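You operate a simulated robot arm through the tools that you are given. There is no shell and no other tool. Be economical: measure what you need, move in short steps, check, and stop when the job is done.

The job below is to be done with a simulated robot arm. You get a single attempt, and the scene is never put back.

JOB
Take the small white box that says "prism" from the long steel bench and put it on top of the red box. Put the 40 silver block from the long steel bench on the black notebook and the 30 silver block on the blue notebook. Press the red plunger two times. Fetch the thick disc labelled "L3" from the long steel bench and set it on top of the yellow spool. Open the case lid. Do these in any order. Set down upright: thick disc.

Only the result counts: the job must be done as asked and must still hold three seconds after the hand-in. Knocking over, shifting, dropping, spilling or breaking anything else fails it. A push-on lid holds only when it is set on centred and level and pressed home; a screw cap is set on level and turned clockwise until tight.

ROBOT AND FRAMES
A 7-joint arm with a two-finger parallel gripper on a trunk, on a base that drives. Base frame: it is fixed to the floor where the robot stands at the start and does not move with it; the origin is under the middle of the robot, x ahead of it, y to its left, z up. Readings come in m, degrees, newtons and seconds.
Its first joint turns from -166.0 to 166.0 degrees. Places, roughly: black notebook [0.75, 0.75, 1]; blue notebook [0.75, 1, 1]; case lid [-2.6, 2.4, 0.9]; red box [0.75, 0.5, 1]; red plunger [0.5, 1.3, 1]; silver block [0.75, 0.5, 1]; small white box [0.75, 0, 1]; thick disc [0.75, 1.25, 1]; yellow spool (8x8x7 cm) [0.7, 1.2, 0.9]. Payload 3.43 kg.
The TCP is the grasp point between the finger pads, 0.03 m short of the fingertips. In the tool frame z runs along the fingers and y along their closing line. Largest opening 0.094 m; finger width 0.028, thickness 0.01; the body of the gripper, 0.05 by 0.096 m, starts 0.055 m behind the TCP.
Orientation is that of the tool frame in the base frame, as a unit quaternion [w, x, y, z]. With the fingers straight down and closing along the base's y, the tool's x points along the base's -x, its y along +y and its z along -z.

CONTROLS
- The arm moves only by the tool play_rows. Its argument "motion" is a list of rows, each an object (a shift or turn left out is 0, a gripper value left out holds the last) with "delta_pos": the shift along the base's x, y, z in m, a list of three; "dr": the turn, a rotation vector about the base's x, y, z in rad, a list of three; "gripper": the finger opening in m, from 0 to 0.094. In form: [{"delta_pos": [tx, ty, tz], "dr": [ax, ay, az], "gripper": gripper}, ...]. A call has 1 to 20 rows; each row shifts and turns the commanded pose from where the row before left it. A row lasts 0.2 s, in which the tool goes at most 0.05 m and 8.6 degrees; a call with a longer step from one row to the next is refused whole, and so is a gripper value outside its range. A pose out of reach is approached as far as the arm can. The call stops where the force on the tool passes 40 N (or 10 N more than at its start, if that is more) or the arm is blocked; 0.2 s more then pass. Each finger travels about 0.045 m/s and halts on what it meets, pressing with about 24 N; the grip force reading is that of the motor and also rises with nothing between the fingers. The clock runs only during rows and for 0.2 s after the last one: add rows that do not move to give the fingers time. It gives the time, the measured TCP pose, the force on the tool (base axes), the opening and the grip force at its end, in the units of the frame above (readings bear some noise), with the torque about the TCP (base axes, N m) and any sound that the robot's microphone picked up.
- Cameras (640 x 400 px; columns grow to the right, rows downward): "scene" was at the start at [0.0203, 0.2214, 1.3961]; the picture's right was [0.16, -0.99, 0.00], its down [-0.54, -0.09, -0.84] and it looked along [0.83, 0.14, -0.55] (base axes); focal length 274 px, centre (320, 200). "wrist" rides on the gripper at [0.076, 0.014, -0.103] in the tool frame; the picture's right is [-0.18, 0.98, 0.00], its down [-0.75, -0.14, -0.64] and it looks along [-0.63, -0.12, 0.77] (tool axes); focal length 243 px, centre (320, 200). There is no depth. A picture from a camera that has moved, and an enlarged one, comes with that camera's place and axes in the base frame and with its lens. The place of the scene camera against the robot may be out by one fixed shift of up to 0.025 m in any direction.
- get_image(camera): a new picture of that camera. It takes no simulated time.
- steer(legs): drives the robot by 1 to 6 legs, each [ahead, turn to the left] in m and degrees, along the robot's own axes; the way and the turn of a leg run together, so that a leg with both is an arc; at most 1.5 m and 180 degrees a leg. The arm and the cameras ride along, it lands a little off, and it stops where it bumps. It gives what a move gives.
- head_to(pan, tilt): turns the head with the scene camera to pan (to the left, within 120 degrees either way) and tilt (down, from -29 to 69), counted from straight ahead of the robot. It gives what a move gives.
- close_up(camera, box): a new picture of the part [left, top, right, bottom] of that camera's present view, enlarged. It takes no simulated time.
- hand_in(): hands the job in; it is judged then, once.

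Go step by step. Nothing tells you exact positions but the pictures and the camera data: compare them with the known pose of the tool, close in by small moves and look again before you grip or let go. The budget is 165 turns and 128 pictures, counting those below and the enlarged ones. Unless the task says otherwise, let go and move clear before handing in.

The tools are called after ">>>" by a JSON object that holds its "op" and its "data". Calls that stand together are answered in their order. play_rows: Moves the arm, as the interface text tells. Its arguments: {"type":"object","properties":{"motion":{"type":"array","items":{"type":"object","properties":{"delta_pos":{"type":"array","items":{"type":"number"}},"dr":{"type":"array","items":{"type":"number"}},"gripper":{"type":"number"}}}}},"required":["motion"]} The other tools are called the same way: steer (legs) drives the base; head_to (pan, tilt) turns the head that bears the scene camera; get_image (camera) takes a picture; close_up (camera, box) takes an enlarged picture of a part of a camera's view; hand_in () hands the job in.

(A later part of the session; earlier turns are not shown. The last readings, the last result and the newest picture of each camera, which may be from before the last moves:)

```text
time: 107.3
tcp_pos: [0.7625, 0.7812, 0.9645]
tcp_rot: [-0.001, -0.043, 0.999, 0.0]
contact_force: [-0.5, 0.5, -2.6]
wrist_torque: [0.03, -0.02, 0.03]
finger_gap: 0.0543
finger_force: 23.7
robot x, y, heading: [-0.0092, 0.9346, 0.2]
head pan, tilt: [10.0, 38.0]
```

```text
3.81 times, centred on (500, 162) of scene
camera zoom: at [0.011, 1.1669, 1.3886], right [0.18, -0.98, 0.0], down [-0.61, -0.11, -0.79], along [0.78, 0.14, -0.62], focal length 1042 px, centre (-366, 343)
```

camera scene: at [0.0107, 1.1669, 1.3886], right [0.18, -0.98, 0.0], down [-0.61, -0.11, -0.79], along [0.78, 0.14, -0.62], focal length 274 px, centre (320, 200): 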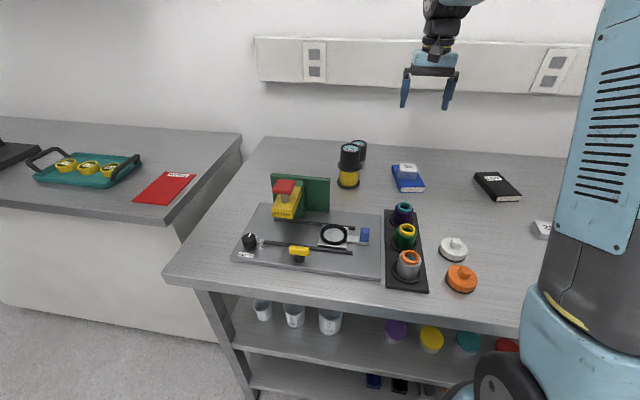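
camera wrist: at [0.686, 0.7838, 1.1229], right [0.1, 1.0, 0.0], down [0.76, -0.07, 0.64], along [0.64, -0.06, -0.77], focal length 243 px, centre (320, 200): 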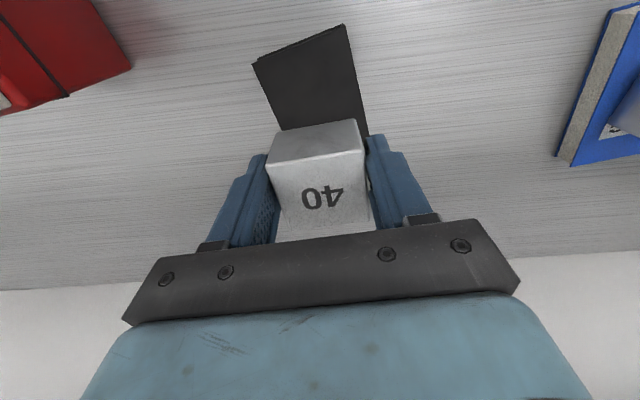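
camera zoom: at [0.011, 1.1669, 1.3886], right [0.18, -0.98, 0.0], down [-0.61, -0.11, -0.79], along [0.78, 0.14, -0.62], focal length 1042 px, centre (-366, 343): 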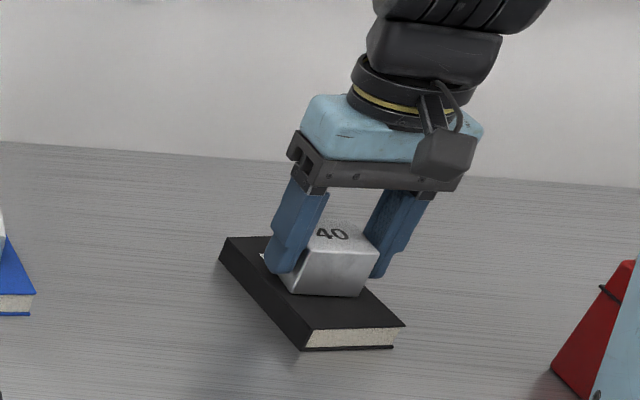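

>>> {"op": "play_rows", "data": {"motion": [{"delta_pos": [0, 0, -0.002]}, {}, {"delta_pos": [0, 0, -0.001]}, {}]}}

```text
time: 108.3
tcp_pos: [0.7621, 0.7798, 0.9623]
tcp_rot: [-0.001, -0.043, 0.999, -0.001]
contact_force: [-3.3, 0.7, 5.2]
wrist_torque: [0.02, 0.12, 0.02]
finger_gap: 0.0541
finger_force: 23.7
robot x, y, heading: [-0.0027, 0.9298, 0.2]
head pan, tilt: [10.0, 38.0]
```

Contact felt. Releasing and rising, then drawing the arm back toward the robot.

>>> {"op": "play_rows", "data": {"motion": [{"gripper": 0.094}, {}, {}, {}, {}, {}, {"delta_pos": [0, 0, 0.02]}, {"delta_pos": [0, 0, 0.045]}, {"delta_pos": [0, 0, 0.045]}, {"delta_pos": [0, 0, 0.045]}, {"delta_pos": [0, 0, 0.045]}, {"delta_pos": [-0.04, 0.02, 0]}, {"delta_pos": [-0.04, 0.02, 0]}, {"delta_pos": [-0.04, 0.02, 0]}, {"delta_pos": [-0.04, 0.02, 0]}, {"delta_pos": [-0.04, 0.02, 0], "dr": [0, 0, -0.085]}, {"delta_pos": [-0.03, 0.03, 0]}, {}]}}

>>> {"op": "head_to", "data": {"pan": -15, "tilt": 38}}

>>> {"op": "get_image", "data": {"camera": "scene"}}

>>> {"op": "get_image", "data": {"camera": "wrist"}}

```text
time: 112.1
tcp_pos: [0.5367, 0.9098, 1.1642]
tcp_rot: [-0.001, -0.001, 1.0, -0.001]
contact_force: [0.1, 0.2, -0.2]
wrist_torque: [-0.01, 0.04, -0.01]
finger_gap: 0.0941
finger_force: 0.1
robot x, y, heading: [-0.0034, 0.9286, 0.2]
head pan, tilt: [10.0, 38.0]
```

```text
time: 113.0
tcp_pos: [0.5377, 0.9101, 1.164]
tcp_rot: [-0.002, -0.002, 1.0, 0.0]
contact_force: [-0.3, -0.3, 0.1]
wrist_torque: [-0.02, -0.02, 0.01]
finger_gap: 0.094
finger_force: 0.0
robot x, y, heading: [-0.0113, 0.9305, 0.3]
head pan, tilt: [-15.0, 38.0]
```

```text
53 pictures are left
camera scene: at [0.009, 1.1296, 1.3886], right [-0.26, -0.97, 0.0], down [-0.6, 0.16, -0.79], along [0.76, -0.2, -0.62], focal length 274 px, centre (320, 200)
```

scene: 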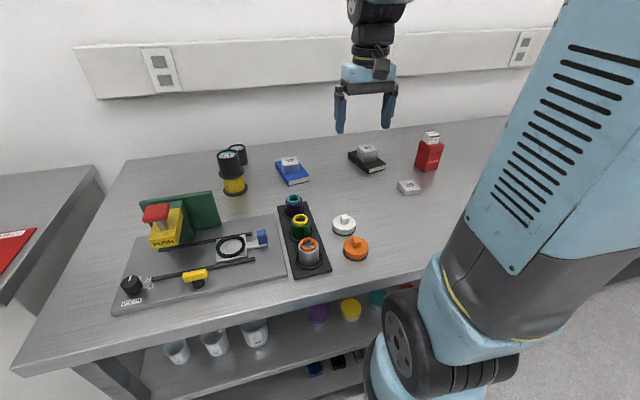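

```text
52 pictures are left
camera wrist: at [0.4605, 0.9234, 1.2672], right [0.18, 0.98, 0.0], down [0.75, -0.14, 0.64], along [0.63, -0.12, -0.77], focal length 243 px, centre (320, 200)
```

wrist: 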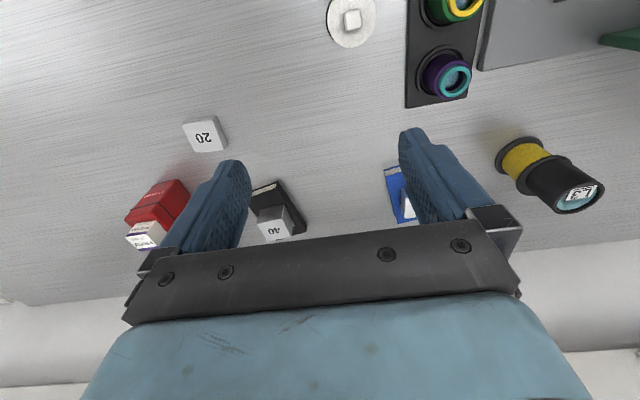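

All bench tasks look done. Now the case lid at about (-2.6, 2.4). Backing away from the bench and turning left in steps.

>>> {"op": "steer", "data": {"legs": [[-0.5, 0], [0, 50], [0, 50]]}}

>>> {"op": "head_to", "data": {"pan": 30, "tilt": 25}}

>>> {"op": "get_image", "data": {"camera": "scene"}}

```text
time: 119.6
tcp_pos: [-0.2603, 1.4219, 1.1646]
tcp_rot: [0.0, -0.549, 0.835, 0.0]
contact_force: [0.0, -1.1, 0.0]
wrist_torque: [0.03, 0.03, -0.01]
finger_gap: 0.0942
finger_force: 0.0
robot x, y, heading: [-0.4376, 0.9012, 68.9]
head pan, tilt: [-15.0, 38.0]
stopped in leg 3: the robot was blocked; the commanded pose is now the measured one
```

```text
time: 120.8
tcp_pos: [-0.2614, 1.421, 1.1659]
tcp_rot: [-0.001, -0.55, 0.835, -0.001]
contact_force: [1.2, -0.3, 0.2]
wrist_torque: [-0.01, 0.02, 0.01]
finger_gap: 0.0937
finger_force: 0.0
robot x, y, heading: [-0.4384, 0.8991, 68.5]
head pan, tilt: [30.0, 25.0]
```

```text
51 pictures are left
camera scene: at [-0.699, 1.0092, 1.4089], right [0.99, 0.15, 0.0], down [0.06, -0.42, -0.91], along [-0.14, 0.9, -0.42], focal length 274 px, centre (320, 200)
```

scene: 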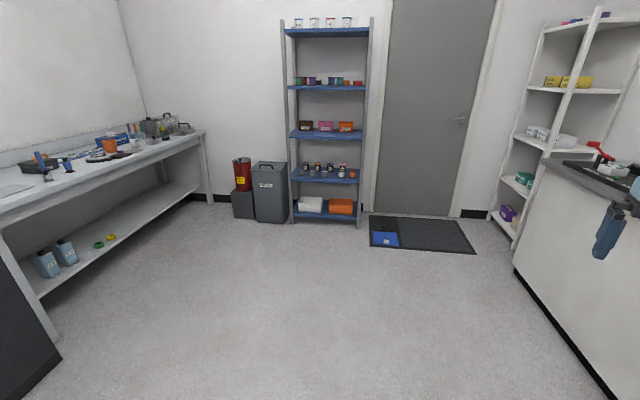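

A white table stands on the far left; the case is probably there. Enlarging it.

>>> {"op": "head_to", "data": {"pan": 65, "tilt": 25}}

>>> {"op": "get_image", "data": {"camera": "scene"}}

>>> {"op": "close_up", "data": {"camera": "scene", "box": [220, 80, 420, 205]}}

```text
time: 121.8
tcp_pos: [-0.2604, 1.4205, 1.1648]
tcp_rot: [-0.001, -0.55, 0.835, -0.001]
contact_force: [-0.3, 0.4, -0.4]
wrist_torque: [0.02, 0.01, 0.02]
finger_gap: 0.0939
finger_force: 0.2
robot x, y, heading: [-0.4355, 0.9048, 68.9]
head pan, tilt: [65.0, 25.0]
```

```text
50 pictures are left
camera scene: at [-0.7488, 0.9847, 1.409], right [0.72, 0.69, 0.0], down [0.29, -0.31, -0.91], along [-0.63, 0.66, -0.42], focal length 274 px, centre (320, 200)
```

scene: 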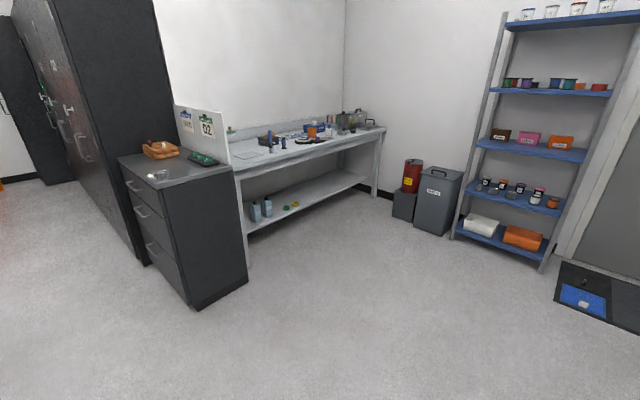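

```text
3.20 times, centred on (320, 142) of scene
camera zoom: at [-0.7488, 0.9847, 1.409], right [0.72, 0.69, 0.0], down [0.29, -0.31, -0.91], along [-0.63, 0.66, -0.42], focal length 875 px, centre (320, 384)
```

zoom: 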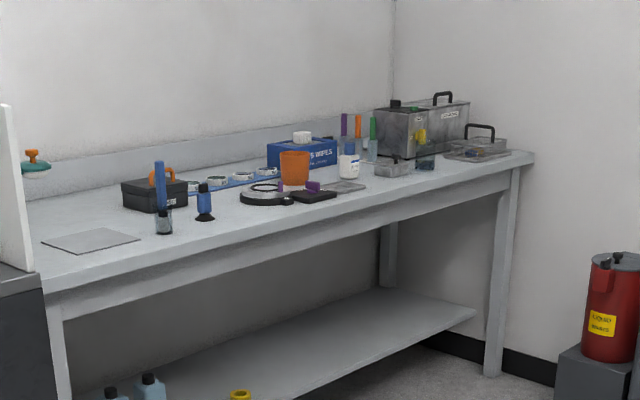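

The black case with the orange handle is near (-2.6, 2.35), behind a couple of small bottles. Driving toward (-1.65, 2.4) in steps.

>>> {"op": "steer", "data": {"legs": [[0, 30], [0, 30], [0.95, 0], [0.95, 0]]}}

```text
time: 134.8
tcp_pos: [-1.9323, 2.8636, 1.1653]
tcp_rot: [0.0, 0.882, -0.47, 0.001]
contact_force: [0.3, 0.0, 0.1]
wrist_torque: [-0.01, -0.01, -0.01]
finger_gap: 0.0943
finger_force: 0.0
robot x, y, heading: [-1.5867, 2.4345, 125.9]
head pan, tilt: [65.0, 25.0]
```

>>> {"op": "steer", "data": {"legs": [[0, 27], [0, 27]]}}

>>> {"op": "head_to", "data": {"pan": 0, "tilt": 30}}

>>> {"op": "get_image", "data": {"camera": "scene"}}

```text
time: 138.6
tcp_pos: [-2.1363, 2.4026, 1.1666]
tcp_rot: [0.0, 1.0, -0.016, 0.002]
contact_force: [0.3, 1.2, -0.1]
wrist_torque: [-0.07, -0.05, 0.0]
finger_gap: 0.0941
finger_force: 0.1
robot x, y, heading: [-1.5881, 2.4929, 179.4]
head pan, tilt: [65.0, 25.0]
stopped in leg 2: the robot was blocked; the commanded pose is now the measured one
```

```text
time: 140.0
tcp_pos: [-2.1347, 2.4015, 1.1669]
tcp_rot: [0.0, 1.0, -0.016, 0.001]
contact_force: [-0.1, -1.3, -0.5]
wrist_torque: [0.03, 0.02, -0.01]
finger_gap: 0.0941
finger_force: 0.1
robot x, y, heading: [-1.585, 2.4954, 179.6]
head pan, tilt: [0.0, 30.0]
```

```text
48 pictures are left
camera scene: at [-1.6292, 2.2445, 1.401], right [0.01, 1.0, 0.0], down [0.5, 0.0, -0.87], along [-0.87, 0.01, -0.5], focal length 274 px, centre (320, 200)
```

scene: 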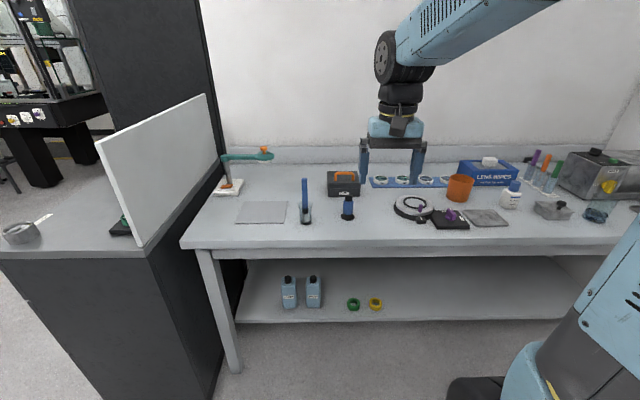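

Facing the table. Enlarging the case and neighbours.

>>> {"op": "close_up", "data": {"camera": "scene", "box": [285, 145, 385, 235]}}

>>> {"op": "get_image", "data": {"camera": "wrist"}}

```text
4.44 times, centred on (335, 190) of scene
camera zoom: at [-1.6292, 2.2445, 1.401], right [0.01, 1.0, 0.0], down [0.5, 0.0, -0.87], along [-0.87, 0.01, -0.5], focal length 1216 px, centre (253, 244)
```

zoom: 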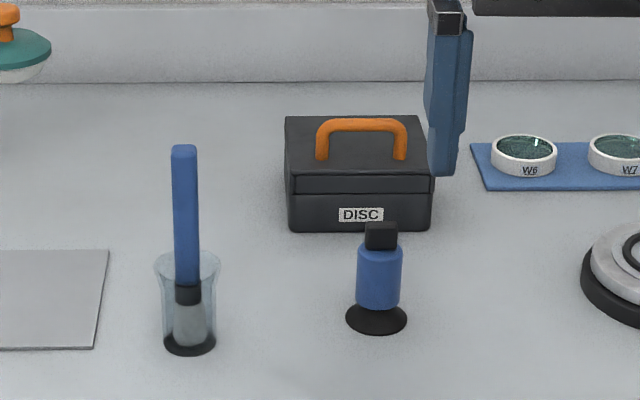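

```text
46 pictures are left
camera wrist: at [-2.0607, 2.385, 1.269], right [-0.21, -0.98, 0.0], down [-0.75, 0.16, 0.64], along [-0.63, 0.14, -0.77], focal length 243 px, centre (320, 200)
```

wrist: 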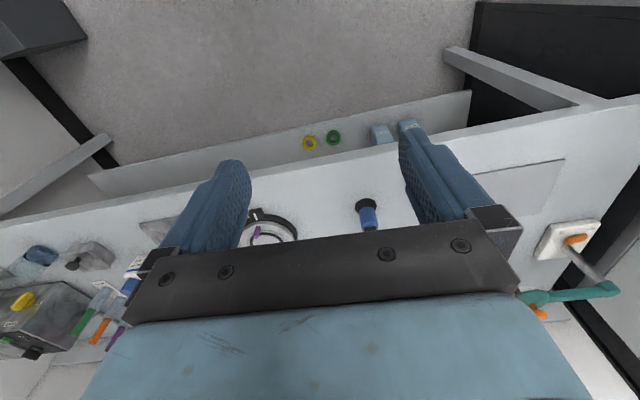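

The case lid has a standing orange handle; hinge should be at the back. I'll drive 0.2 m nearer and inspect with the wrist camera.

>>> {"op": "steer", "data": {"legs": [[0.2, 0]]}}

>>> {"op": "get_image", "data": {"camera": "wrist"}}

>>> {"op": "close_up", "data": {"camera": "scene", "box": [260, 140, 460, 265]}}

```text
time: 141.6
tcp_pos: [-2.3405, 2.4049, 1.1668]
tcp_rot: [0.001, 1.0, -0.016, 0.001]
contact_force: [0.7, 0.0, 0.3]
wrist_torque: [0.0, 0.02, 0.0]
finger_gap: 0.0942
finger_force: 0.0
robot x, y, heading: [-1.7975, 2.4919, 179.2]
head pan, tilt: [0.0, 30.0]
```

```text
45 pictures are left
camera wrist: at [-2.2656, 2.3878, 1.269], right [-0.22, -0.98, 0.0], down [-0.75, 0.16, 0.64], along [-0.63, 0.14, -0.77], focal length 243 px, centre (320, 200)
```

wrist: 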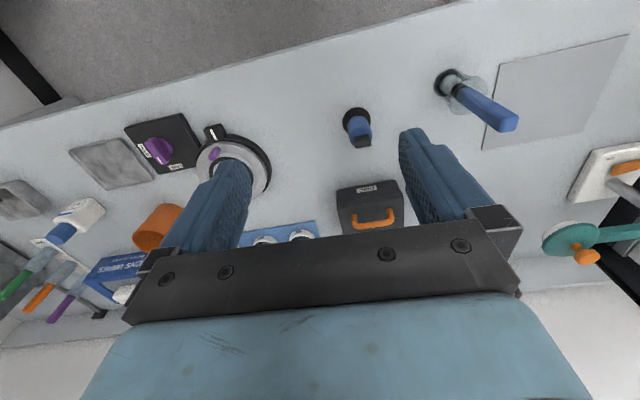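

```text
3.20 times, centred on (360, 202) of scene
camera zoom: at [-1.8346, 2.246, 1.401], right [0.01, 1.0, 0.0], down [0.5, -0.01, -0.87], along [-0.87, 0.01, -0.5], focal length 875 px, centre (192, 192)
```

zoom: 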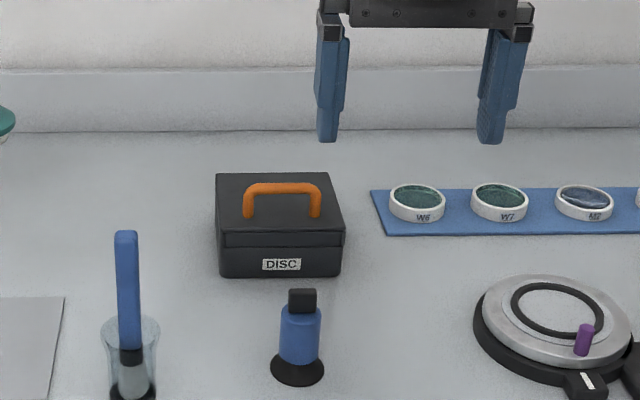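

Case handle at about (-2.57, 2.357). Its hoop is ~77 mm wide along y, so the open gripper can straddle it without turning. Moving nearer for better views.

>>> {"op": "play_rows", "data": {"motion": [{"delta_pos": [-0.03, -0.012, 0], "dr": [0, 0, 0.03]}, {"delta_pos": [-0.04, -0.012, 0]}, {"delta_pos": [-0.04, -0.012, 0]}, {"delta_pos": [-0.04, -0.012, -0.02]}, {"delta_pos": [0, 0, -0.04]}, {}]}}

>>> {"op": "get_image", "data": {"camera": "wrist"}}

```text
time: 143.0
tcp_pos: [-2.4883, 2.3573, 1.1088]
tcp_rot: [0.0, 1.0, 0.0, 0.001]
contact_force: [0.0, 0.2, 0.2]
wrist_torque: [0.01, -0.01, -0.02]
finger_gap: 0.0942
finger_force: 0.0
robot x, y, heading: [-1.7954, 2.4935, 179.5]
head pan, tilt: [0.0, 30.0]
```

```text
43 pictures are left
camera wrist: at [-2.4133, 2.3411, 1.2108], right [-0.19, -0.98, 0.0], down [-0.75, 0.14, 0.64], along [-0.63, 0.12, -0.77], focal length 243 px, centre (320, 200)
```

wrist: 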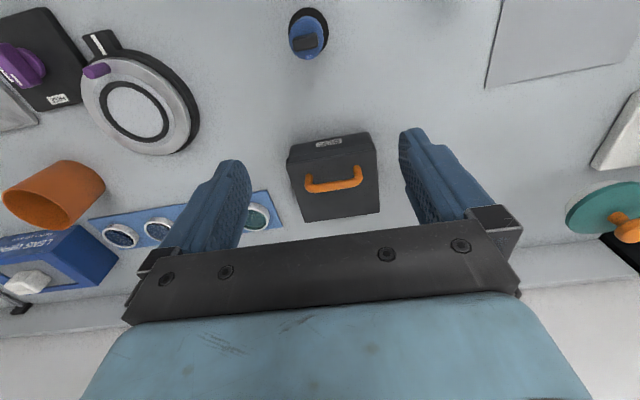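

Handle bar is near (-2.60, 2.358, 0.96), lid from x -2.57 to -2.68. Moving over it to check straddling.

>>> {"op": "play_rows", "data": {"motion": [{"delta_pos": [-0.04, 0, 0]}, {"delta_pos": [-0.04, 0.001, 0]}, {"delta_pos": [-0.03, 0, -0.03]}, {"delta_pos": [0, 0, -0.04]}, {"delta_pos": [0, 0, -0.02]}, {}]}}

>>> {"op": "get_image", "data": {"camera": "wrist"}}

>>> {"op": "close_up", "data": {"camera": "scene", "box": [285, 140, 385, 240]}}

```text
time: 144.4
tcp_pos: [-2.6007, 2.3565, 1.0157]
tcp_rot: [0.001, 1.0, -0.001, 0.001]
contact_force: [0.4, 0.9, 0.3]
wrist_torque: [0.0, 0.01, 0.01]
finger_gap: 0.094
finger_force: 0.1
robot x, y, heading: [-1.7952, 2.4963, 179.8]
head pan, tilt: [0.0, 30.0]
```

```text
42 pictures are left
camera wrist: at [-2.5247, 2.341, 1.1183], right [-0.19, -0.98, 0.0], down [-0.75, 0.14, 0.64], along [-0.63, 0.12, -0.77], focal length 243 px, centre (320, 200)
```

wrist: 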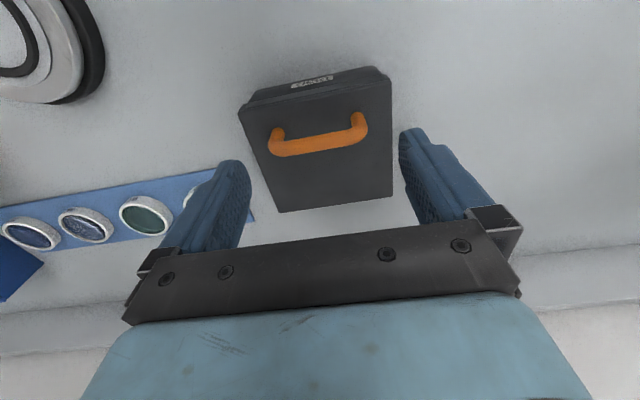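

```text
4.00 times, centred on (335, 190) of scene
camera zoom: at [-1.835, 2.246, 1.401], right [0.01, 1.0, 0.0], down [0.5, 0.0, -0.87], along [-0.87, 0.01, -0.5], focal length 1094 px, centre (260, 240)
```

zoom: 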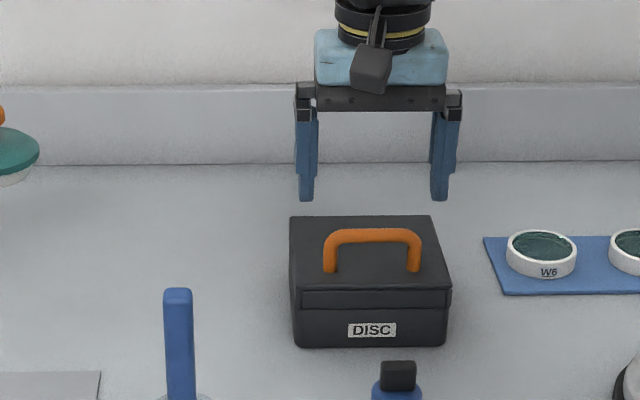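

Refined: bar around (-2.613, 2.358, 0.942). Shifting and lowering further with contact watch.

>>> {"op": "play_rows", "data": {"motion": [{"delta_pos": [-0.012, 0.0015, -0.02]}, {"delta_pos": [0, 0, -0.015]}, {"delta_pos": [0, 0, -0.005]}, {}]}}

>>> {"op": "get_image", "data": {"camera": "wrist"}}

>>> {"op": "close_up", "data": {"camera": "scene", "box": [305, 160, 375, 230]}}

```text
time: 145.4
tcp_pos: [-2.613, 2.3577, 0.9758]
tcp_rot: [0.0, 1.0, -0.001, 0.001]
contact_force: [0.0, 0.2, -0.3]
wrist_torque: [-0.02, -0.01, -0.01]
finger_gap: 0.0939
finger_force: 0.1
robot x, y, heading: [-1.7919, 2.4909, 179.1]
head pan, tilt: [0.0, 30.0]
```

```text
40 pictures are left
camera wrist: at [-2.5373, 2.3433, 1.0777], right [-0.19, -0.98, 0.0], down [-0.75, 0.14, 0.64], along [-0.63, 0.12, -0.77], focal length 243 px, centre (320, 200)
```

wrist: 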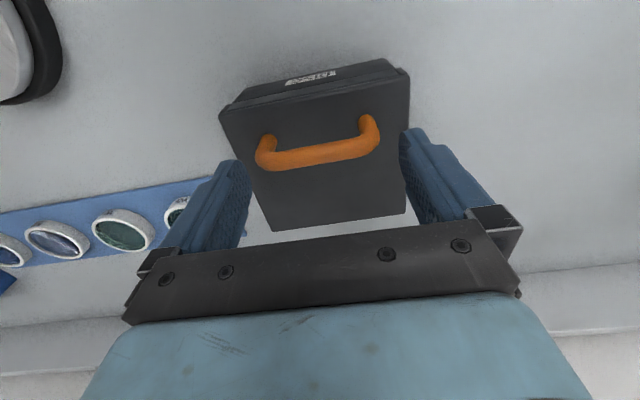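

```text
5.71 times, centred on (340, 195) of scene
camera zoom: at [-1.835, 2.246, 1.401], right [0.01, 1.0, 0.0], down [0.5, 0.0, -0.87], along [-0.87, 0.01, -0.5], focal length 1563 px, centre (206, 229)
```

zoom: 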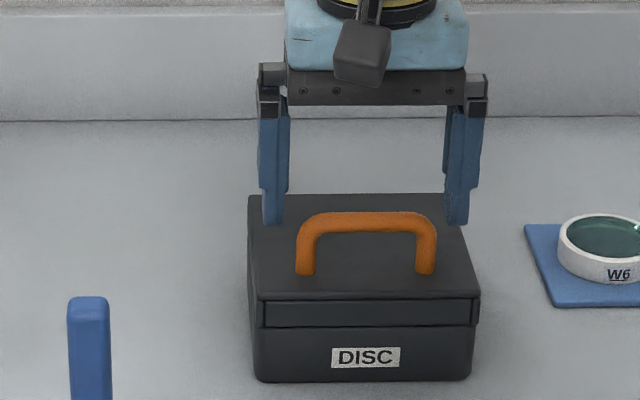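

Fingers straddle the handle. Trimming 2 mm, lowering 2.6 cm and closing on the handle.

>>> {"op": "play_rows", "data": {"motion": [{"delta_pos": [0.001, 0.002, -0.01]}, {"delta_pos": [0, 0, -0.01]}, {"delta_pos": [0, 0, -0.006]}, {"gripper": 0.06}, {}, {}, {}, {}]}}

>>> {"op": "get_image", "data": {"camera": "wrist"}}

>>> {"op": "close_up", "data": {"camera": "scene", "box": [305, 160, 375, 230]}}

```text
time: 147.2
tcp_pos: [-2.6125, 2.3595, 0.9503]
tcp_rot: [0.0, 1.0, -0.001, 0.001]
contact_force: [0.4, -2.5, -3.0]
wrist_torque: [-0.66, -0.34, 0.11]
finger_gap: 0.0809
finger_force: 44.8
robot x, y, heading: [-1.7911, 2.494, 179.4]
head pan, tilt: [0.0, 30.0]
```

```text
38 pictures are left
camera wrist: at [-2.5373, 2.3455, 1.0527], right [-0.19, -0.98, 0.0], down [-0.76, 0.14, 0.64], along [-0.63, 0.12, -0.77], focal length 243 px, centre (320, 200)
```

wrist: 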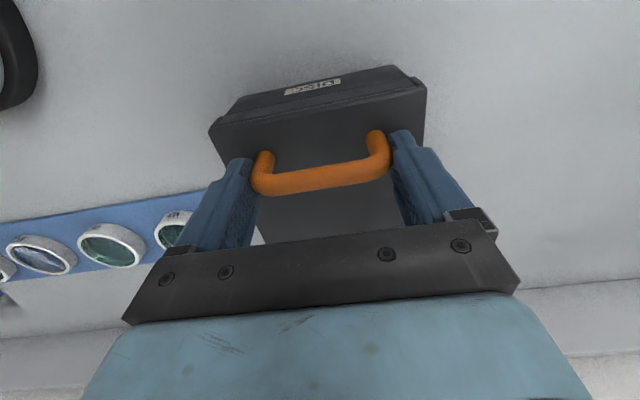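

```text
5.71 times, centred on (340, 195) of scene
camera zoom: at [-1.8352, 2.2459, 1.4009], right [0.01, 1.0, 0.0], down [0.5, 0.0, -0.87], along [-0.87, 0.01, -0.5], focal length 1563 px, centre (206, 229)
```

zoom: 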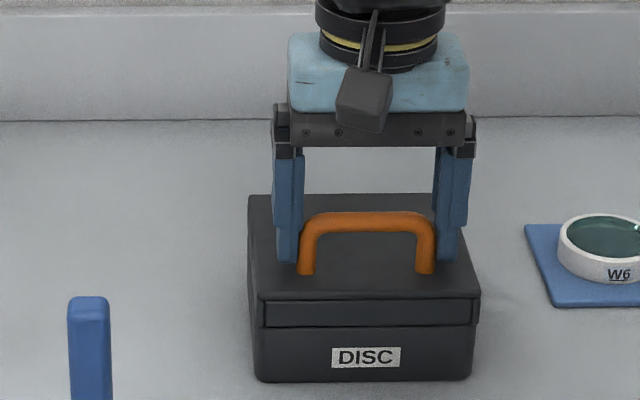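

Handle is gripped (81 mm). Starting the arc: first ~15°, then look.

>>> {"op": "play_rows", "data": {"motion": [{"delta_pos": [-0.004, 0, 0.006]}, {"delta_pos": [-0.0045, 0, 0.006]}, {"delta_pos": [-0.0045, 0, 0.005]}, {}]}}

>>> {"op": "close_up", "data": {"camera": "scene", "box": [305, 160, 375, 230]}}

```text
time: 148.2
tcp_pos: [-2.624, 2.3598, 0.9687]
tcp_rot: [0.001, 1.0, -0.001, 0.001]
contact_force: [26.3, -8.4, 3.7]
wrist_torque: [-0.44, -1.72, 0.02]
finger_gap: 0.0807
finger_force: 45.0
robot x, y, heading: [-1.7916, 2.4934, 179.5]
head pan, tilt: [0.0, 30.0]
```

```text
5.71 times, centred on (340, 195) of scene
camera zoom: at [-1.8335, 2.2457, 1.4009], right [0.01, 1.0, 0.0], down [0.5, 0.0, -0.87], along [-0.87, 0.01, -0.5], focal length 1563 px, centre (206, 229)
```

zoom: 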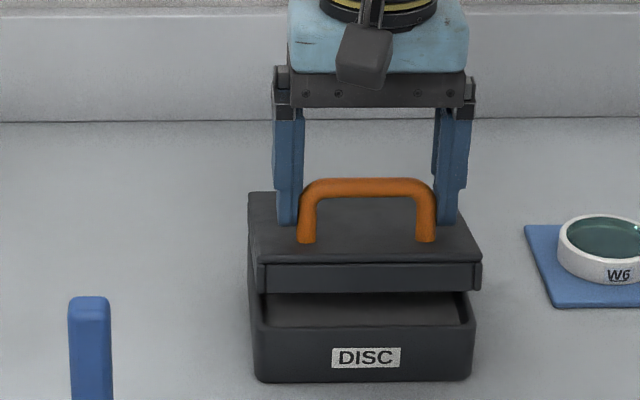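

The lid swings up with a hinge at the back; grip friction holds the angle, so I'll tilt the tool along with the lid as it rises.

>>> {"op": "play_rows", "data": {"motion": [{"delta_pos": [0, 0, 0.001], "dr": [0, -0.08, 0]}, {"delta_pos": [-0.005, 0, 0.005], "dr": [0, -0.06, 0]}, {"delta_pos": [-0.007, 0, 0.005], "dr": [0, -0.06, 0]}, {"delta_pos": [-0.007, 0, 0.005], "dr": [0, -0.05, 0]}, {}]}}

>>> {"op": "close_up", "data": {"camera": "scene", "box": [305, 160, 375, 230]}}

```text
time: 149.4
tcp_pos: [-2.6424, 2.3601, 0.9838]
tcp_rot: [-0.001, 0.992, -0.001, 0.127]
contact_force: [11.6, -18.1, 2.6]
wrist_torque: [-0.66, -0.89, -0.91]
finger_gap: 0.0805
finger_force: 45.4
robot x, y, heading: [-1.7921, 2.4929, 179.5]
head pan, tilt: [0.0, 30.0]
```

```text
5.71 times, centred on (340, 195) of scene
camera zoom: at [-1.8342, 2.2453, 1.4008], right [0.01, 1.0, 0.0], down [0.5, 0.0, -0.87], along [-0.87, 0.01, -0.5], focal length 1563 px, centre (206, 229)
```

zoom: 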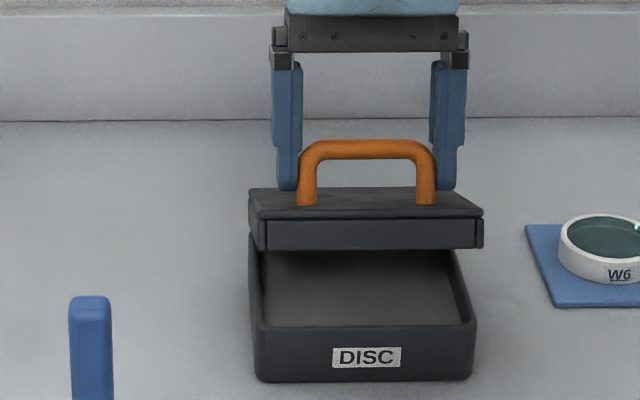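

Working well with low force. Continuing the arc to ~45°.

>>> {"op": "play_rows", "data": {"motion": [{"delta_pos": [-0.006, 0, 0.003], "dr": [0, -0.06, 0]}, {"delta_pos": [-0.0065, 0, 0.0025], "dr": [0, -0.06, 0]}, {"delta_pos": [-0.0065, 0, 0.0022], "dr": [0, -0.06, 0]}, {"delta_pos": [-0.007, 0, 0.002], "dr": [0, -0.06, 0]}, {}]}}

>>> {"op": "close_up", "data": {"camera": "scene", "box": [305, 150, 375, 230]}}

```text
time: 150.3
tcp_pos: [-2.6626, 2.3607, 0.9937]
tcp_rot: [-0.001, 0.974, -0.001, 0.224]
contact_force: [11.7, -2.0, 5.9]
wrist_torque: [0.04, -0.86, -0.48]
finger_gap: 0.0806
finger_force: 44.9
robot x, y, heading: [-1.7906, 2.4933, 179.4]
head pan, tilt: [0.0, 30.0]
stopped in row 4: the force on the tool passed its limit at 41 N (the readings are from after the stop); the commanded pose is now the measured one
```

```text
5.00 times, centred on (340, 190) of scene
camera zoom: at [-1.8341, 2.2459, 1.401], right [0.01, 1.0, 0.0], down [0.5, 0.0, -0.87], along [-0.87, 0.01, -0.5], focal length 1368 px, centre (220, 250)
```

zoom: 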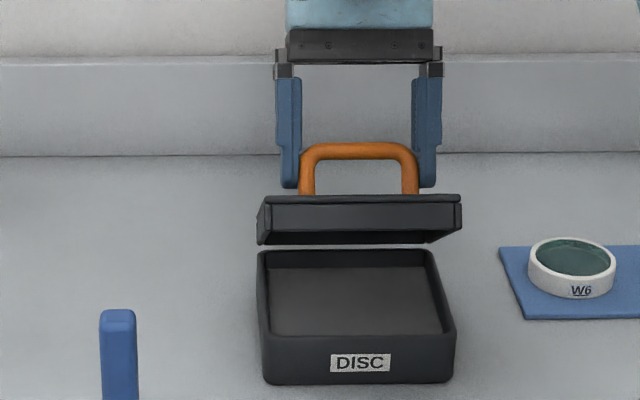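

Force came from the grip resisting rotation (fit gives hinge at about (-2.69, 0.90)). Turning the tool more per step.

>>> {"op": "play_rows", "data": {"motion": [{"delta_pos": [-0.002, 0, 0.001], "dr": [0, -0.09, 0]}, {"delta_pos": [-0.005, 0, 0.001], "dr": [0, -0.08, 0]}, {"delta_pos": [-0.0065, 0, 0.001], "dr": [0, -0.08, 0]}, {"delta_pos": [-0.0065, 0, 0.0005], "dr": [0, -0.08, 0]}, {"delta_pos": [-0.0065, 0, 0.0005], "dr": [0, -0.08, 0]}, {}]}}

>>> {"op": "close_up", "data": {"camera": "scene", "box": [295, 135, 385, 230]}}

```text
time: 151.7
tcp_pos: [-2.6818, 2.3597, 0.9951]
tcp_rot: [-0.001, 0.932, 0.0, 0.362]
contact_force: [-5.5, -13.3, 10.3]
wrist_torque: [-0.57, 0.89, -0.66]
finger_gap: 0.0806
finger_force: 45.2
out of reach, approached as far as the arm can: row 5
robot x, y, heading: [-1.7951, 2.4937, 179.1]
head pan, tilt: [0.0, 30.0]
```

```text
4.21 times, centred on (340, 182) of scene
camera zoom: at [-1.8348, 2.2455, 1.4009], right [0.01, 1.0, 0.0], down [0.5, 0.0, -0.87], along [-0.87, 0.01, -0.5], focal length 1152 px, centre (236, 274)
```

zoom: 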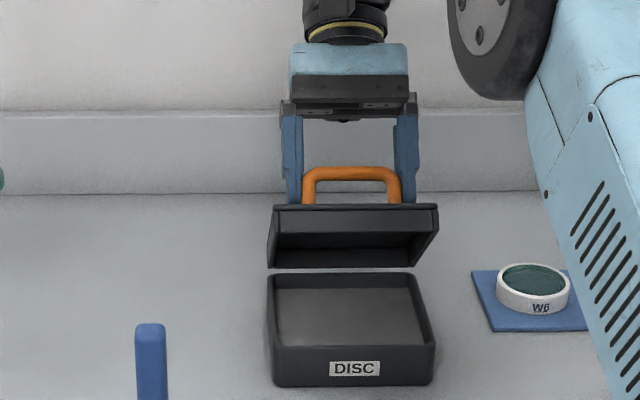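

The lid is at about 56° and the tool's tilt is at its reach limit. The remaining motion is nearly straight -x, so I'll drive the base forward 3 cm while holding.

>>> {"op": "steer", "data": {"legs": [[0.03, 0]]}}

>>> {"op": "close_up", "data": {"camera": "scene", "box": [295, 135, 385, 230]}}

```text
time: 152.5
tcp_pos: [-2.713, 2.3618, 0.9955]
tcp_rot: [-0.001, 0.932, -0.001, 0.362]
contact_force: [-0.6, 0.5, 0.5]
wrist_torque: [-0.02, -0.01, 0.01]
finger_gap: 0.0599
finger_force: 0.0
robot x, y, heading: [-1.8229, 2.4955, 179.6]
head pan, tilt: [0.0, 30.0]
```

```text
4.21 times, centred on (340, 182) of scene
camera zoom: at [-1.8657, 2.2462, 1.401], right [0.01, 1.0, 0.0], down [0.5, 0.0, -0.87], along [-0.87, 0.01, -0.5], focal length 1152 px, centre (236, 274)
```

zoom: 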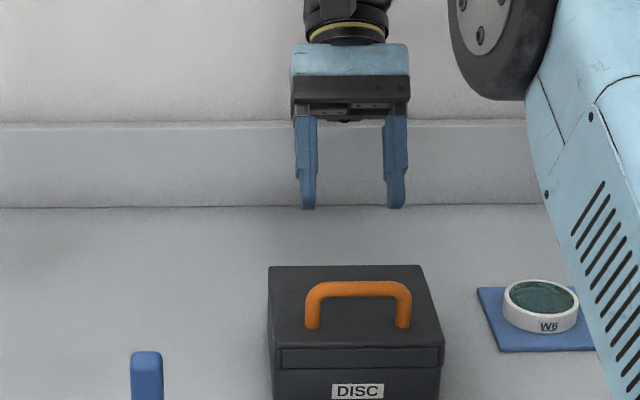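

The handle slipped out on the drive and the lid fell shut again; nothing else moved. Better plan: grip the handle's bar across (closing along x), so the round bar pivots between the pads. First raising and levelling the tool.

>>> {"op": "play_rows", "data": {"motion": [{"delta_pos": [0, 0, 0.03]}, {"delta_pos": [0.01, 0, 0.03], "dr": [0, 0.12, 0], "gripper": 0.094}, {"delta_pos": [0.01, 0, 0.03], "dr": [0, 0.12, 0]}, {"delta_pos": [0.01, 0, 0.02], "dr": [0, 0.12, 0]}, {"delta_pos": [0.01, 0, 0], "dr": [0, 0.12, 0]}, {"delta_pos": [0.01, 0, 0], "dr": [0, 0.12, 0]}, {"delta_pos": [0.01, 0, 0], "dr": [0, 0.12, 0]}, {"delta_pos": [0.01, 0, 0], "dr": [0, 0.02, 0]}, {}]}}

>>> {"op": "get_image", "data": {"camera": "wrist"}}

```text
time: 154.5
tcp_pos: [-2.6415, 2.362, 1.0753]
tcp_rot: [-0.001, 1.0, 0.0, 0.0]
contact_force: [-0.7, -0.3, -0.3]
wrist_torque: [0.01, -0.02, -0.01]
finger_gap: 0.0939
finger_force: 0.0
out of reach, approached as far as the arm can: row 1
robot x, y, heading: [-1.8248, 2.4948, 179.3]
head pan, tilt: [0.0, 30.0]
```

```text
31 pictures are left
camera wrist: at [-2.5654, 2.3465, 1.1777], right [-0.19, -0.98, 0.0], down [-0.75, 0.14, 0.64], along [-0.63, 0.12, -0.77], focal length 243 px, centre (320, 200)
```

wrist: 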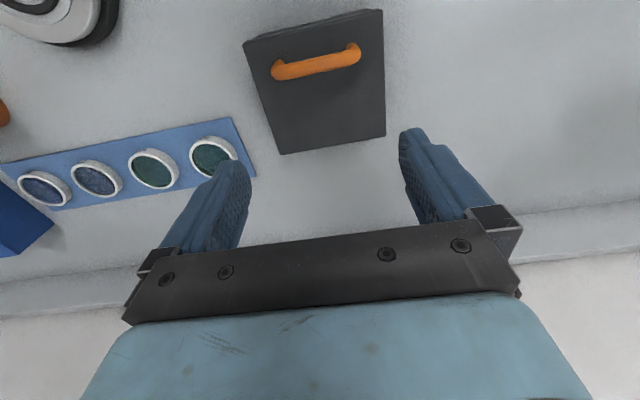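

Case has not moved; bar at (-2.608, 2.357). Raising slightly and rotating the tool by 90°.

>>> {"op": "play_rows", "data": {"motion": [{"delta_pos": [0.01, 0, 0.02], "dr": [0, 0, -0.1309]}, {"delta_pos": [0.01, 0, 0], "dr": [0, 0, -0.1309]}, {"delta_pos": [0.0125, 0, 0], "dr": [0, 0, -0.1309]}, {"delta_pos": [0, -0.005, 0], "dr": [0, 0, -0.1309]}, {"dr": [0, 0, -0.1309]}, {"dr": [0, 0, -0.1309]}, {"dr": [0, 0, -0.1309]}, {"dr": [0, 0, -0.1309]}, {"dr": [0, 0, -0.1309]}, {"dr": [0, 0, -0.1309]}, {"dr": [0, 0, -0.1309]}, {"dr": [0, 0, -0.1309]}, {}]}}

>>> {"op": "get_image", "data": {"camera": "wrist"}}

```text
time: 157.3
tcp_pos: [-2.6112, 2.356, 1.0963]
tcp_rot: [0.001, -0.706, 0.708, 0.0]
contact_force: [0.2, 0.6, -0.2]
wrist_torque: [0.03, 0.0, 0.0]
finger_gap: 0.0939
finger_force: 0.1
robot x, y, heading: [-1.826, 2.4907, 179.6]
head pan, tilt: [0.0, 30.0]
```

```text
30 pictures are left
camera wrist: at [-2.6258, 2.2803, 1.1985], right [-0.98, 0.19, 0.0], down [0.14, 0.75, 0.64], along [0.12, 0.63, -0.77], focal length 243 px, centre (320, 200)
```

wrist: 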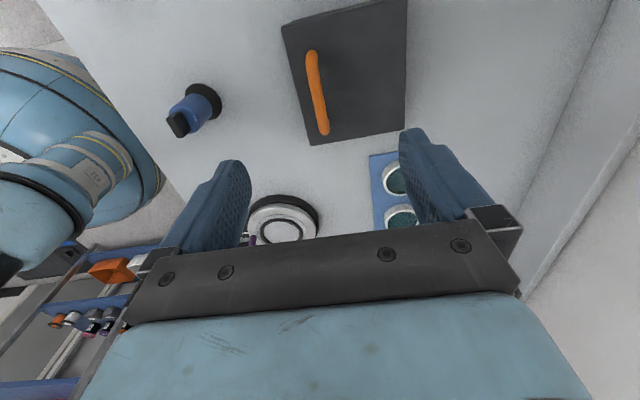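

Bar seen at (-2.608, 2.353). Lowering so the fingers straddle it and checking.

>>> {"op": "play_rows", "data": {"motion": [{"delta_pos": [0.003, 0, -0.045]}, {"delta_pos": [0, 0, -0.045]}, {"delta_pos": [0, 0, -0.03]}, {"delta_pos": [0, 0, -0.02], "gripper": 0.05}, {}, {}]}}

>>> {"op": "get_image", "data": {"camera": "wrist"}}

>>> {"op": "close_up", "data": {"camera": "scene", "box": [295, 155, 385, 245]}}

```text
time: 158.7
tcp_pos: [-2.6045, 2.3583, 0.9536]
tcp_rot: [0.001, -0.707, 0.707, 0.0]
contact_force: [0.1, 0.1, 0.0]
wrist_torque: [0.01, -0.02, -0.01]
finger_gap: 0.0502
finger_force: 0.1
robot x, y, heading: [-1.8245, 2.4931, 179.6]
head pan, tilt: [0.0, 30.0]
```

```text
29 pictures are left
camera wrist: at [-2.6201, 2.2812, 1.0557], right [-0.98, 0.19, 0.0], down [0.14, 0.75, 0.64], along [0.12, 0.63, -0.77], focal length 243 px, centre (320, 200)
```

wrist: 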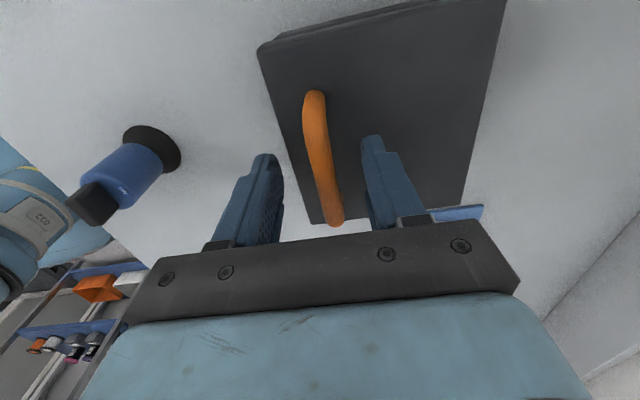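

```text
4.44 times, centred on (340, 200) of scene
camera zoom: at [-1.8655, 2.2462, 1.401], right [0.01, 1.0, 0.0], down [0.5, 0.0, -0.87], along [-0.87, 0.01, -0.5], focal length 1216 px, centre (231, 200)
```

zoom: 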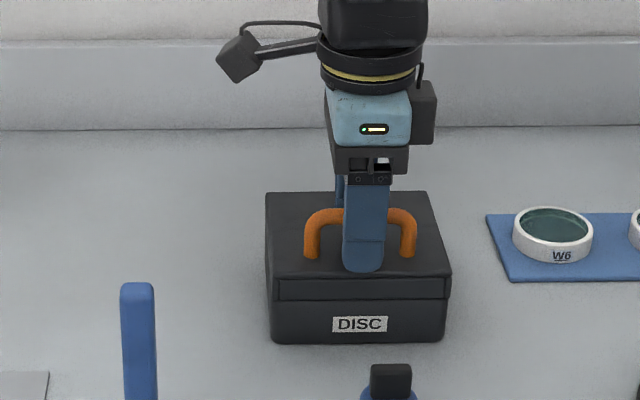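

Bar is between the fingers, centred in the handle. Closing on it.

>>> {"op": "play_rows", "data": {"motion": [{"gripper": 0.002}, {}, {}, {}, {}]}}

>>> {"op": "get_image", "data": {"camera": "wrist"}}

```text
time: 159.9
tcp_pos: [-2.6072, 2.3587, 0.9537]
tcp_rot: [0.0, -0.707, 0.707, -0.001]
contact_force: [-23.9, -1.1, 4.4]
wrist_torque: [-0.09, 0.18, 0.16]
finger_gap: 0.0153
finger_force: 11.8
robot x, y, heading: [-1.8232, 2.4914, 179.2]
head pan, tilt: [0.0, 30.0]
```

```text
27 pictures are left
camera wrist: at [-2.6213, 2.2812, 1.056], right [-0.98, 0.19, 0.0], down [0.14, 0.75, 0.64], along [0.12, 0.63, -0.77], focal length 243 px, centre (320, 200)
```

wrist: 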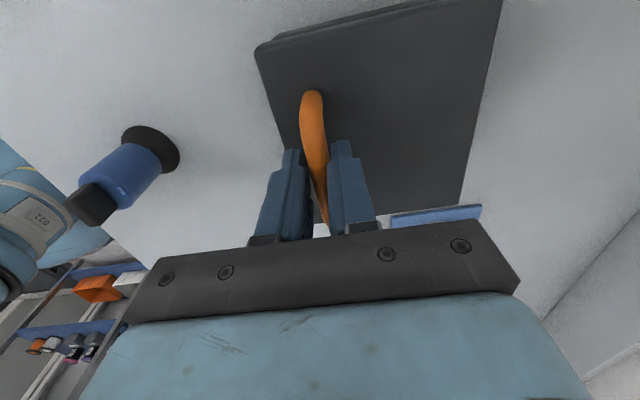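

One finger touches first; easing the tool 3 mm toward -x so both close evenly.

>>> {"op": "play_rows", "data": {"motion": [{"delta_pos": [-0.003, 0, 0]}, {}, {}]}}

```text
time: 160.7
tcp_pos: [-2.6082, 2.3576, 0.9529]
tcp_rot: [0.001, -0.706, 0.708, -0.001]
contact_force: [-12.0, 1.5, 9.7]
wrist_torque: [-0.17, 0.07, 0.66]
finger_gap: 0.0118
finger_force: 44.7
robot x, y, heading: [-1.8212, 2.4981, 179.5]
head pan, tilt: [0.0, 30.0]
```

Now gripped firmly. Starting the arc with a level tool: first 20°.

>>> {"op": "play_rows", "data": {"motion": [{"delta_pos": [-0.003, 0, 0.0055]}, {"delta_pos": [-0.0055, 0, 0.007]}, {"delta_pos": [-0.0056, 0, 0.006]}, {"delta_pos": [-0.0056, 0, 0.006]}, {}]}}

>>> {"op": "close_up", "data": {"camera": "scene", "box": [295, 155, 385, 245]}}

```text
time: 161.9
tcp_pos: [-2.628, 2.3564, 0.9808]
tcp_rot: [0.001, -0.706, 0.708, -0.001]
contact_force: [6.6, 2.9, 6.3]
wrist_torque: [-0.03, -0.13, 0.47]
finger_gap: 0.0113
finger_force: 44.7
robot x, y, heading: [-1.8256, 2.4896, 179.0]
head pan, tilt: [0.0, 30.0]
```

```text
4.44 times, centred on (340, 200) of scene
camera zoom: at [-1.8647, 2.2464, 1.401], right [0.01, 1.0, 0.0], down [0.5, 0.0, -0.87], along [-0.87, 0.01, -0.5], focal length 1216 px, centre (231, 200)
```

zoom: 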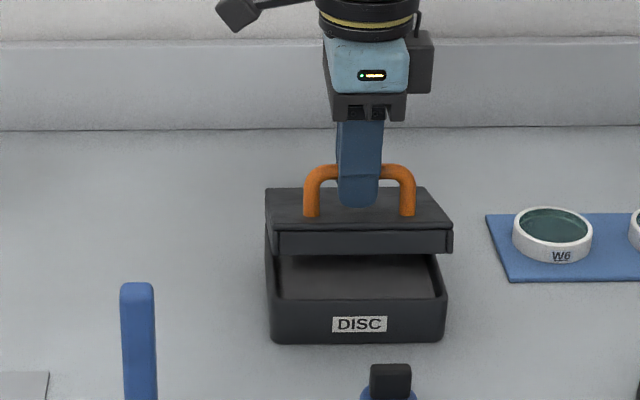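

Pivots freely with low force. Continuing to about 50°.

>>> {"op": "play_rows", "data": {"motion": [{"delta_pos": [-0.0062, 0, 0.005]}, {"delta_pos": [-0.0065, 0, 0.0049]}, {"delta_pos": [-0.0073, 0, 0.0038]}, {"delta_pos": [-0.0073, 0, 0.0037]}, {"delta_pos": [-0.0078, 0, 0.0025]}, {"delta_pos": [-0.0079, 0, 0.0022]}, {}]}}

>>> {"op": "close_up", "data": {"camera": "scene", "box": [295, 145, 385, 235]}}

```text
time: 163.5
tcp_pos: [-2.6718, 2.3573, 1.0058]
tcp_rot: [0.0, -0.707, 0.708, 0.0]
contact_force: [7.4, 1.0, 25.3]
wrist_torque: [-0.24, 0.03, -0.13]
finger_gap: 0.0115
finger_force: 44.7
robot x, y, heading: [-1.8235, 2.4986, 179.8]
head pan, tilt: [0.0, 30.0]
```

```text
4.44 times, centred on (340, 190) of scene
camera zoom: at [-1.8638, 2.2464, 1.401], right [0.01, 1.0, 0.0], down [0.5, 0.0, -0.87], along [-0.87, 0.01, -0.5], focal length 1216 px, centre (231, 244)
```

zoom: 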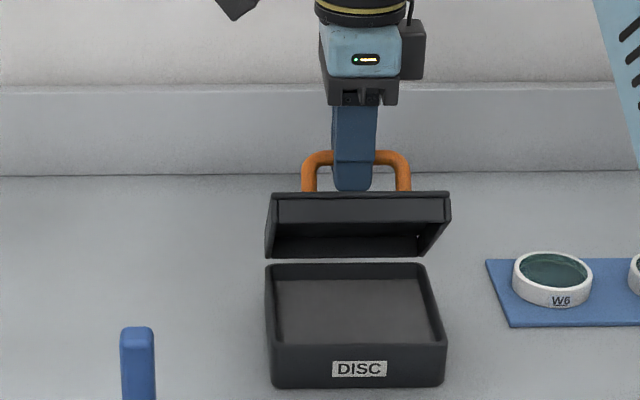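

About 50°. Slight upward push, so biasing a bit higher; continuing to ~80°.

>>> {"op": "play_rows", "data": {"motion": [{"delta_pos": [-0.004, 0, 0.003]}, {"delta_pos": [-0.008, 0, 0.0018]}, {"delta_pos": [-0.0081, 0, 0.001]}, {"delta_pos": [-0.0082, 0, 0]}, {"delta_pos": [-0.0082, 0, -0.0005]}, {"delta_pos": [-0.008, 0, -0.0015]}, {}]}}

>>> {"op": "close_up", "data": {"camera": "scene", "box": [295, 145, 385, 235]}}

```text
time: 165.0
tcp_pos: [-2.7177, 2.3575, 1.01]
tcp_rot: [-0.001, -0.707, 0.707, 0.001]
contact_force: [-1.2, 1.6, 5.9]
wrist_torque: [0.13, 0.05, -0.52]
finger_gap: 0.0115
finger_force: 45.1
robot x, y, heading: [-1.8224, 2.4957, 179.3]
head pan, tilt: [0.0, 30.0]
stopped in row 7: the force on the tool passed its limit at 42 N (the readings are from after the stop); the commanded pose is now the measured one
```

```text
4.44 times, centred on (340, 190) of scene
camera zoom: at [-1.8653, 2.2463, 1.401], right [0.01, 1.0, 0.0], down [0.5, 0.0, -0.87], along [-0.87, 0.01, -0.5], focal length 1216 px, centre (231, 244)
```

zoom: 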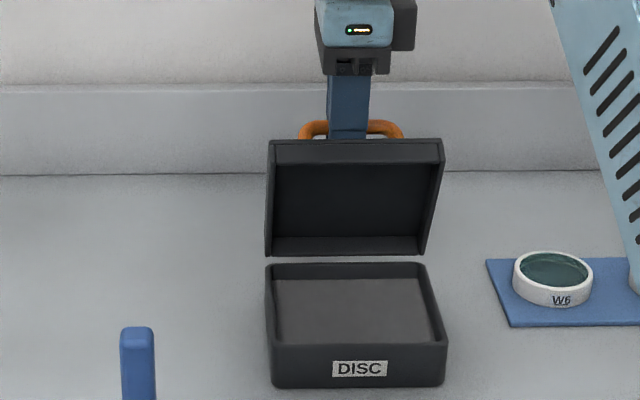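

Lid at roughly 72–75° (refit hinge at (-2.704, 0.897)). Continuing past vertical.

>>> {"op": "play_rows", "data": {"motion": [{"delta_pos": [-0.0095, 0, -0.0019]}, {"delta_pos": [-0.0087, 0, -0.0024]}, {"delta_pos": [-0.0085, 0, -0.0032]}, {"delta_pos": [-0.0081, 0, -0.0039]}, {}]}}

>>> {"op": "close_up", "data": {"camera": "scene", "box": [295, 145, 385, 235]}}

```text
time: 166.2
tcp_pos: [-2.7505, 2.3559, 1.0015]
tcp_rot: [-0.002, -0.706, 0.708, 0.002]
contact_force: [-13.4, -1.2, 28.7]
wrist_torque: [0.19, 0.18, -0.56]
finger_gap: 0.0116
finger_force: 45.3
robot x, y, heading: [-1.8252, 2.4945, 179.7]
head pan, tilt: [0.0, 30.0]
```

```text
4.44 times, centred on (340, 190) of scene
camera zoom: at [-1.8648, 2.2464, 1.401], right [0.01, 1.0, 0.0], down [0.5, 0.0, -0.87], along [-0.87, 0.01, -0.5], focal length 1216 px, centre (231, 244)
```

zoom: 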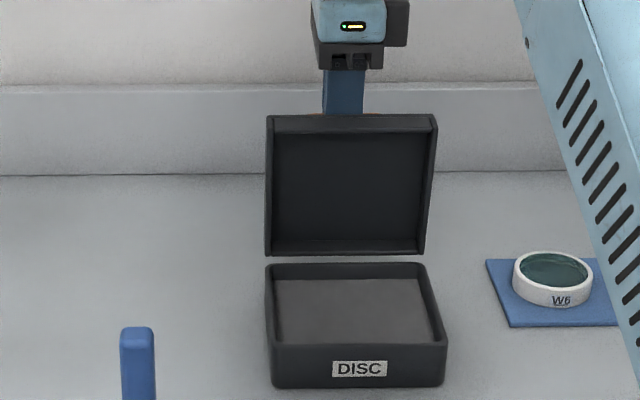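

About vertical. Going on past 100° with a slightly larger radius.

>>> {"op": "play_rows", "data": {"motion": [{"delta_pos": [-0.008, 0, 0.0005]}, {"delta_pos": [-0.0075, 0, -0.0035]}, {"delta_pos": [-0.007, 0, -0.0045]}, {"delta_pos": [-0.006, 0, -0.005]}, {}]}}

>>> {"op": "close_up", "data": {"camera": "scene", "box": [295, 145, 385, 235]}}

```text
time: 167.4
tcp_pos: [-2.7791, 2.3563, 0.9837]
tcp_rot: [0.0, -0.706, 0.708, 0.0]
contact_force: [14.0, 2.8, -15.9]
wrist_torque: [0.56, -0.11, -0.6]
finger_gap: 0.0114
finger_force: 44.7
robot x, y, heading: [-1.8262, 2.4967, 179.7]
head pan, tilt: [0.0, 30.0]
```

```text
4.44 times, centred on (340, 190) of scene
camera zoom: at [-1.8658, 2.2462, 1.4009], right [0.01, 1.0, 0.0], down [0.5, 0.0, -0.87], along [-0.87, 0.01, -0.5], focal length 1216 px, centre (231, 244)
```

zoom: 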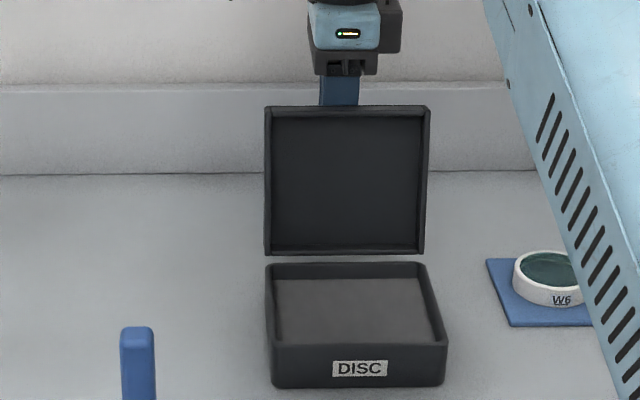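

Lid is at roughly 109°. Opening the fingers only slightly to see whether the lid rests by itself.

>>> {"op": "play_rows", "data": {"motion": [{"gripper": 0.019, "delta_pos": [-0.001, 0, 0]}, {}, {}]}}

>>> {"op": "get_image", "data": {"camera": "wrist"}}

>>> {"op": "close_up", "data": {"camera": "scene", "box": [295, 145, 385, 235]}}

```text
time: 168.2
tcp_pos: [-2.781, 2.3563, 0.9866]
tcp_rot: [-0.001, -0.707, 0.708, 0.001]
contact_force: [-0.9, 0.7, 0.9]
wrist_torque: [-0.04, 0.01, 0.01]
finger_gap: 0.0188
finger_force: 0.0
robot x, y, heading: [-1.8269, 2.4923, 179.6]
head pan, tilt: [0.0, 30.0]
```

```text
21 pictures are left
camera wrist: at [-2.7954, 2.2794, 1.0885], right [-0.98, 0.19, 0.0], down [0.14, 0.75, 0.64], along [0.12, 0.63, -0.77], focal length 243 px, centre (320, 200)
```

wrist: 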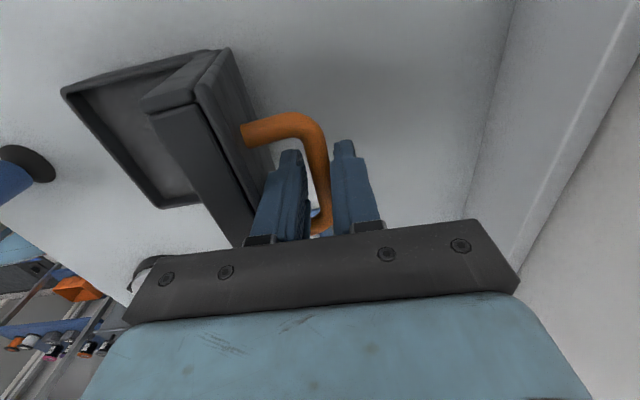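

```text
4.44 times, centred on (340, 190) of scene
camera zoom: at [-1.8657, 2.2462, 1.4009], right [0.01, 1.0, 0.0], down [0.5, 0.0, -0.87], along [-0.87, 0.01, -0.5], focal length 1216 px, centre (231, 244)
```

zoom: 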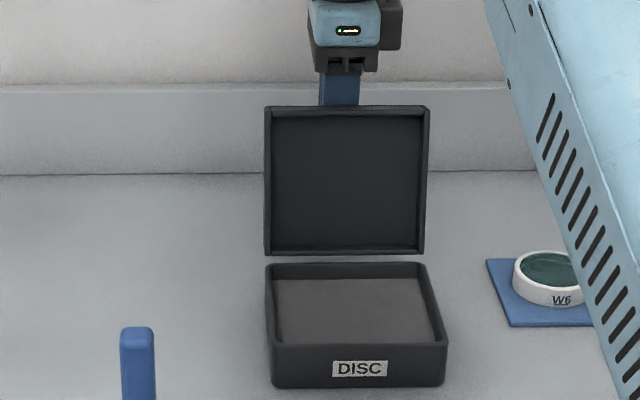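

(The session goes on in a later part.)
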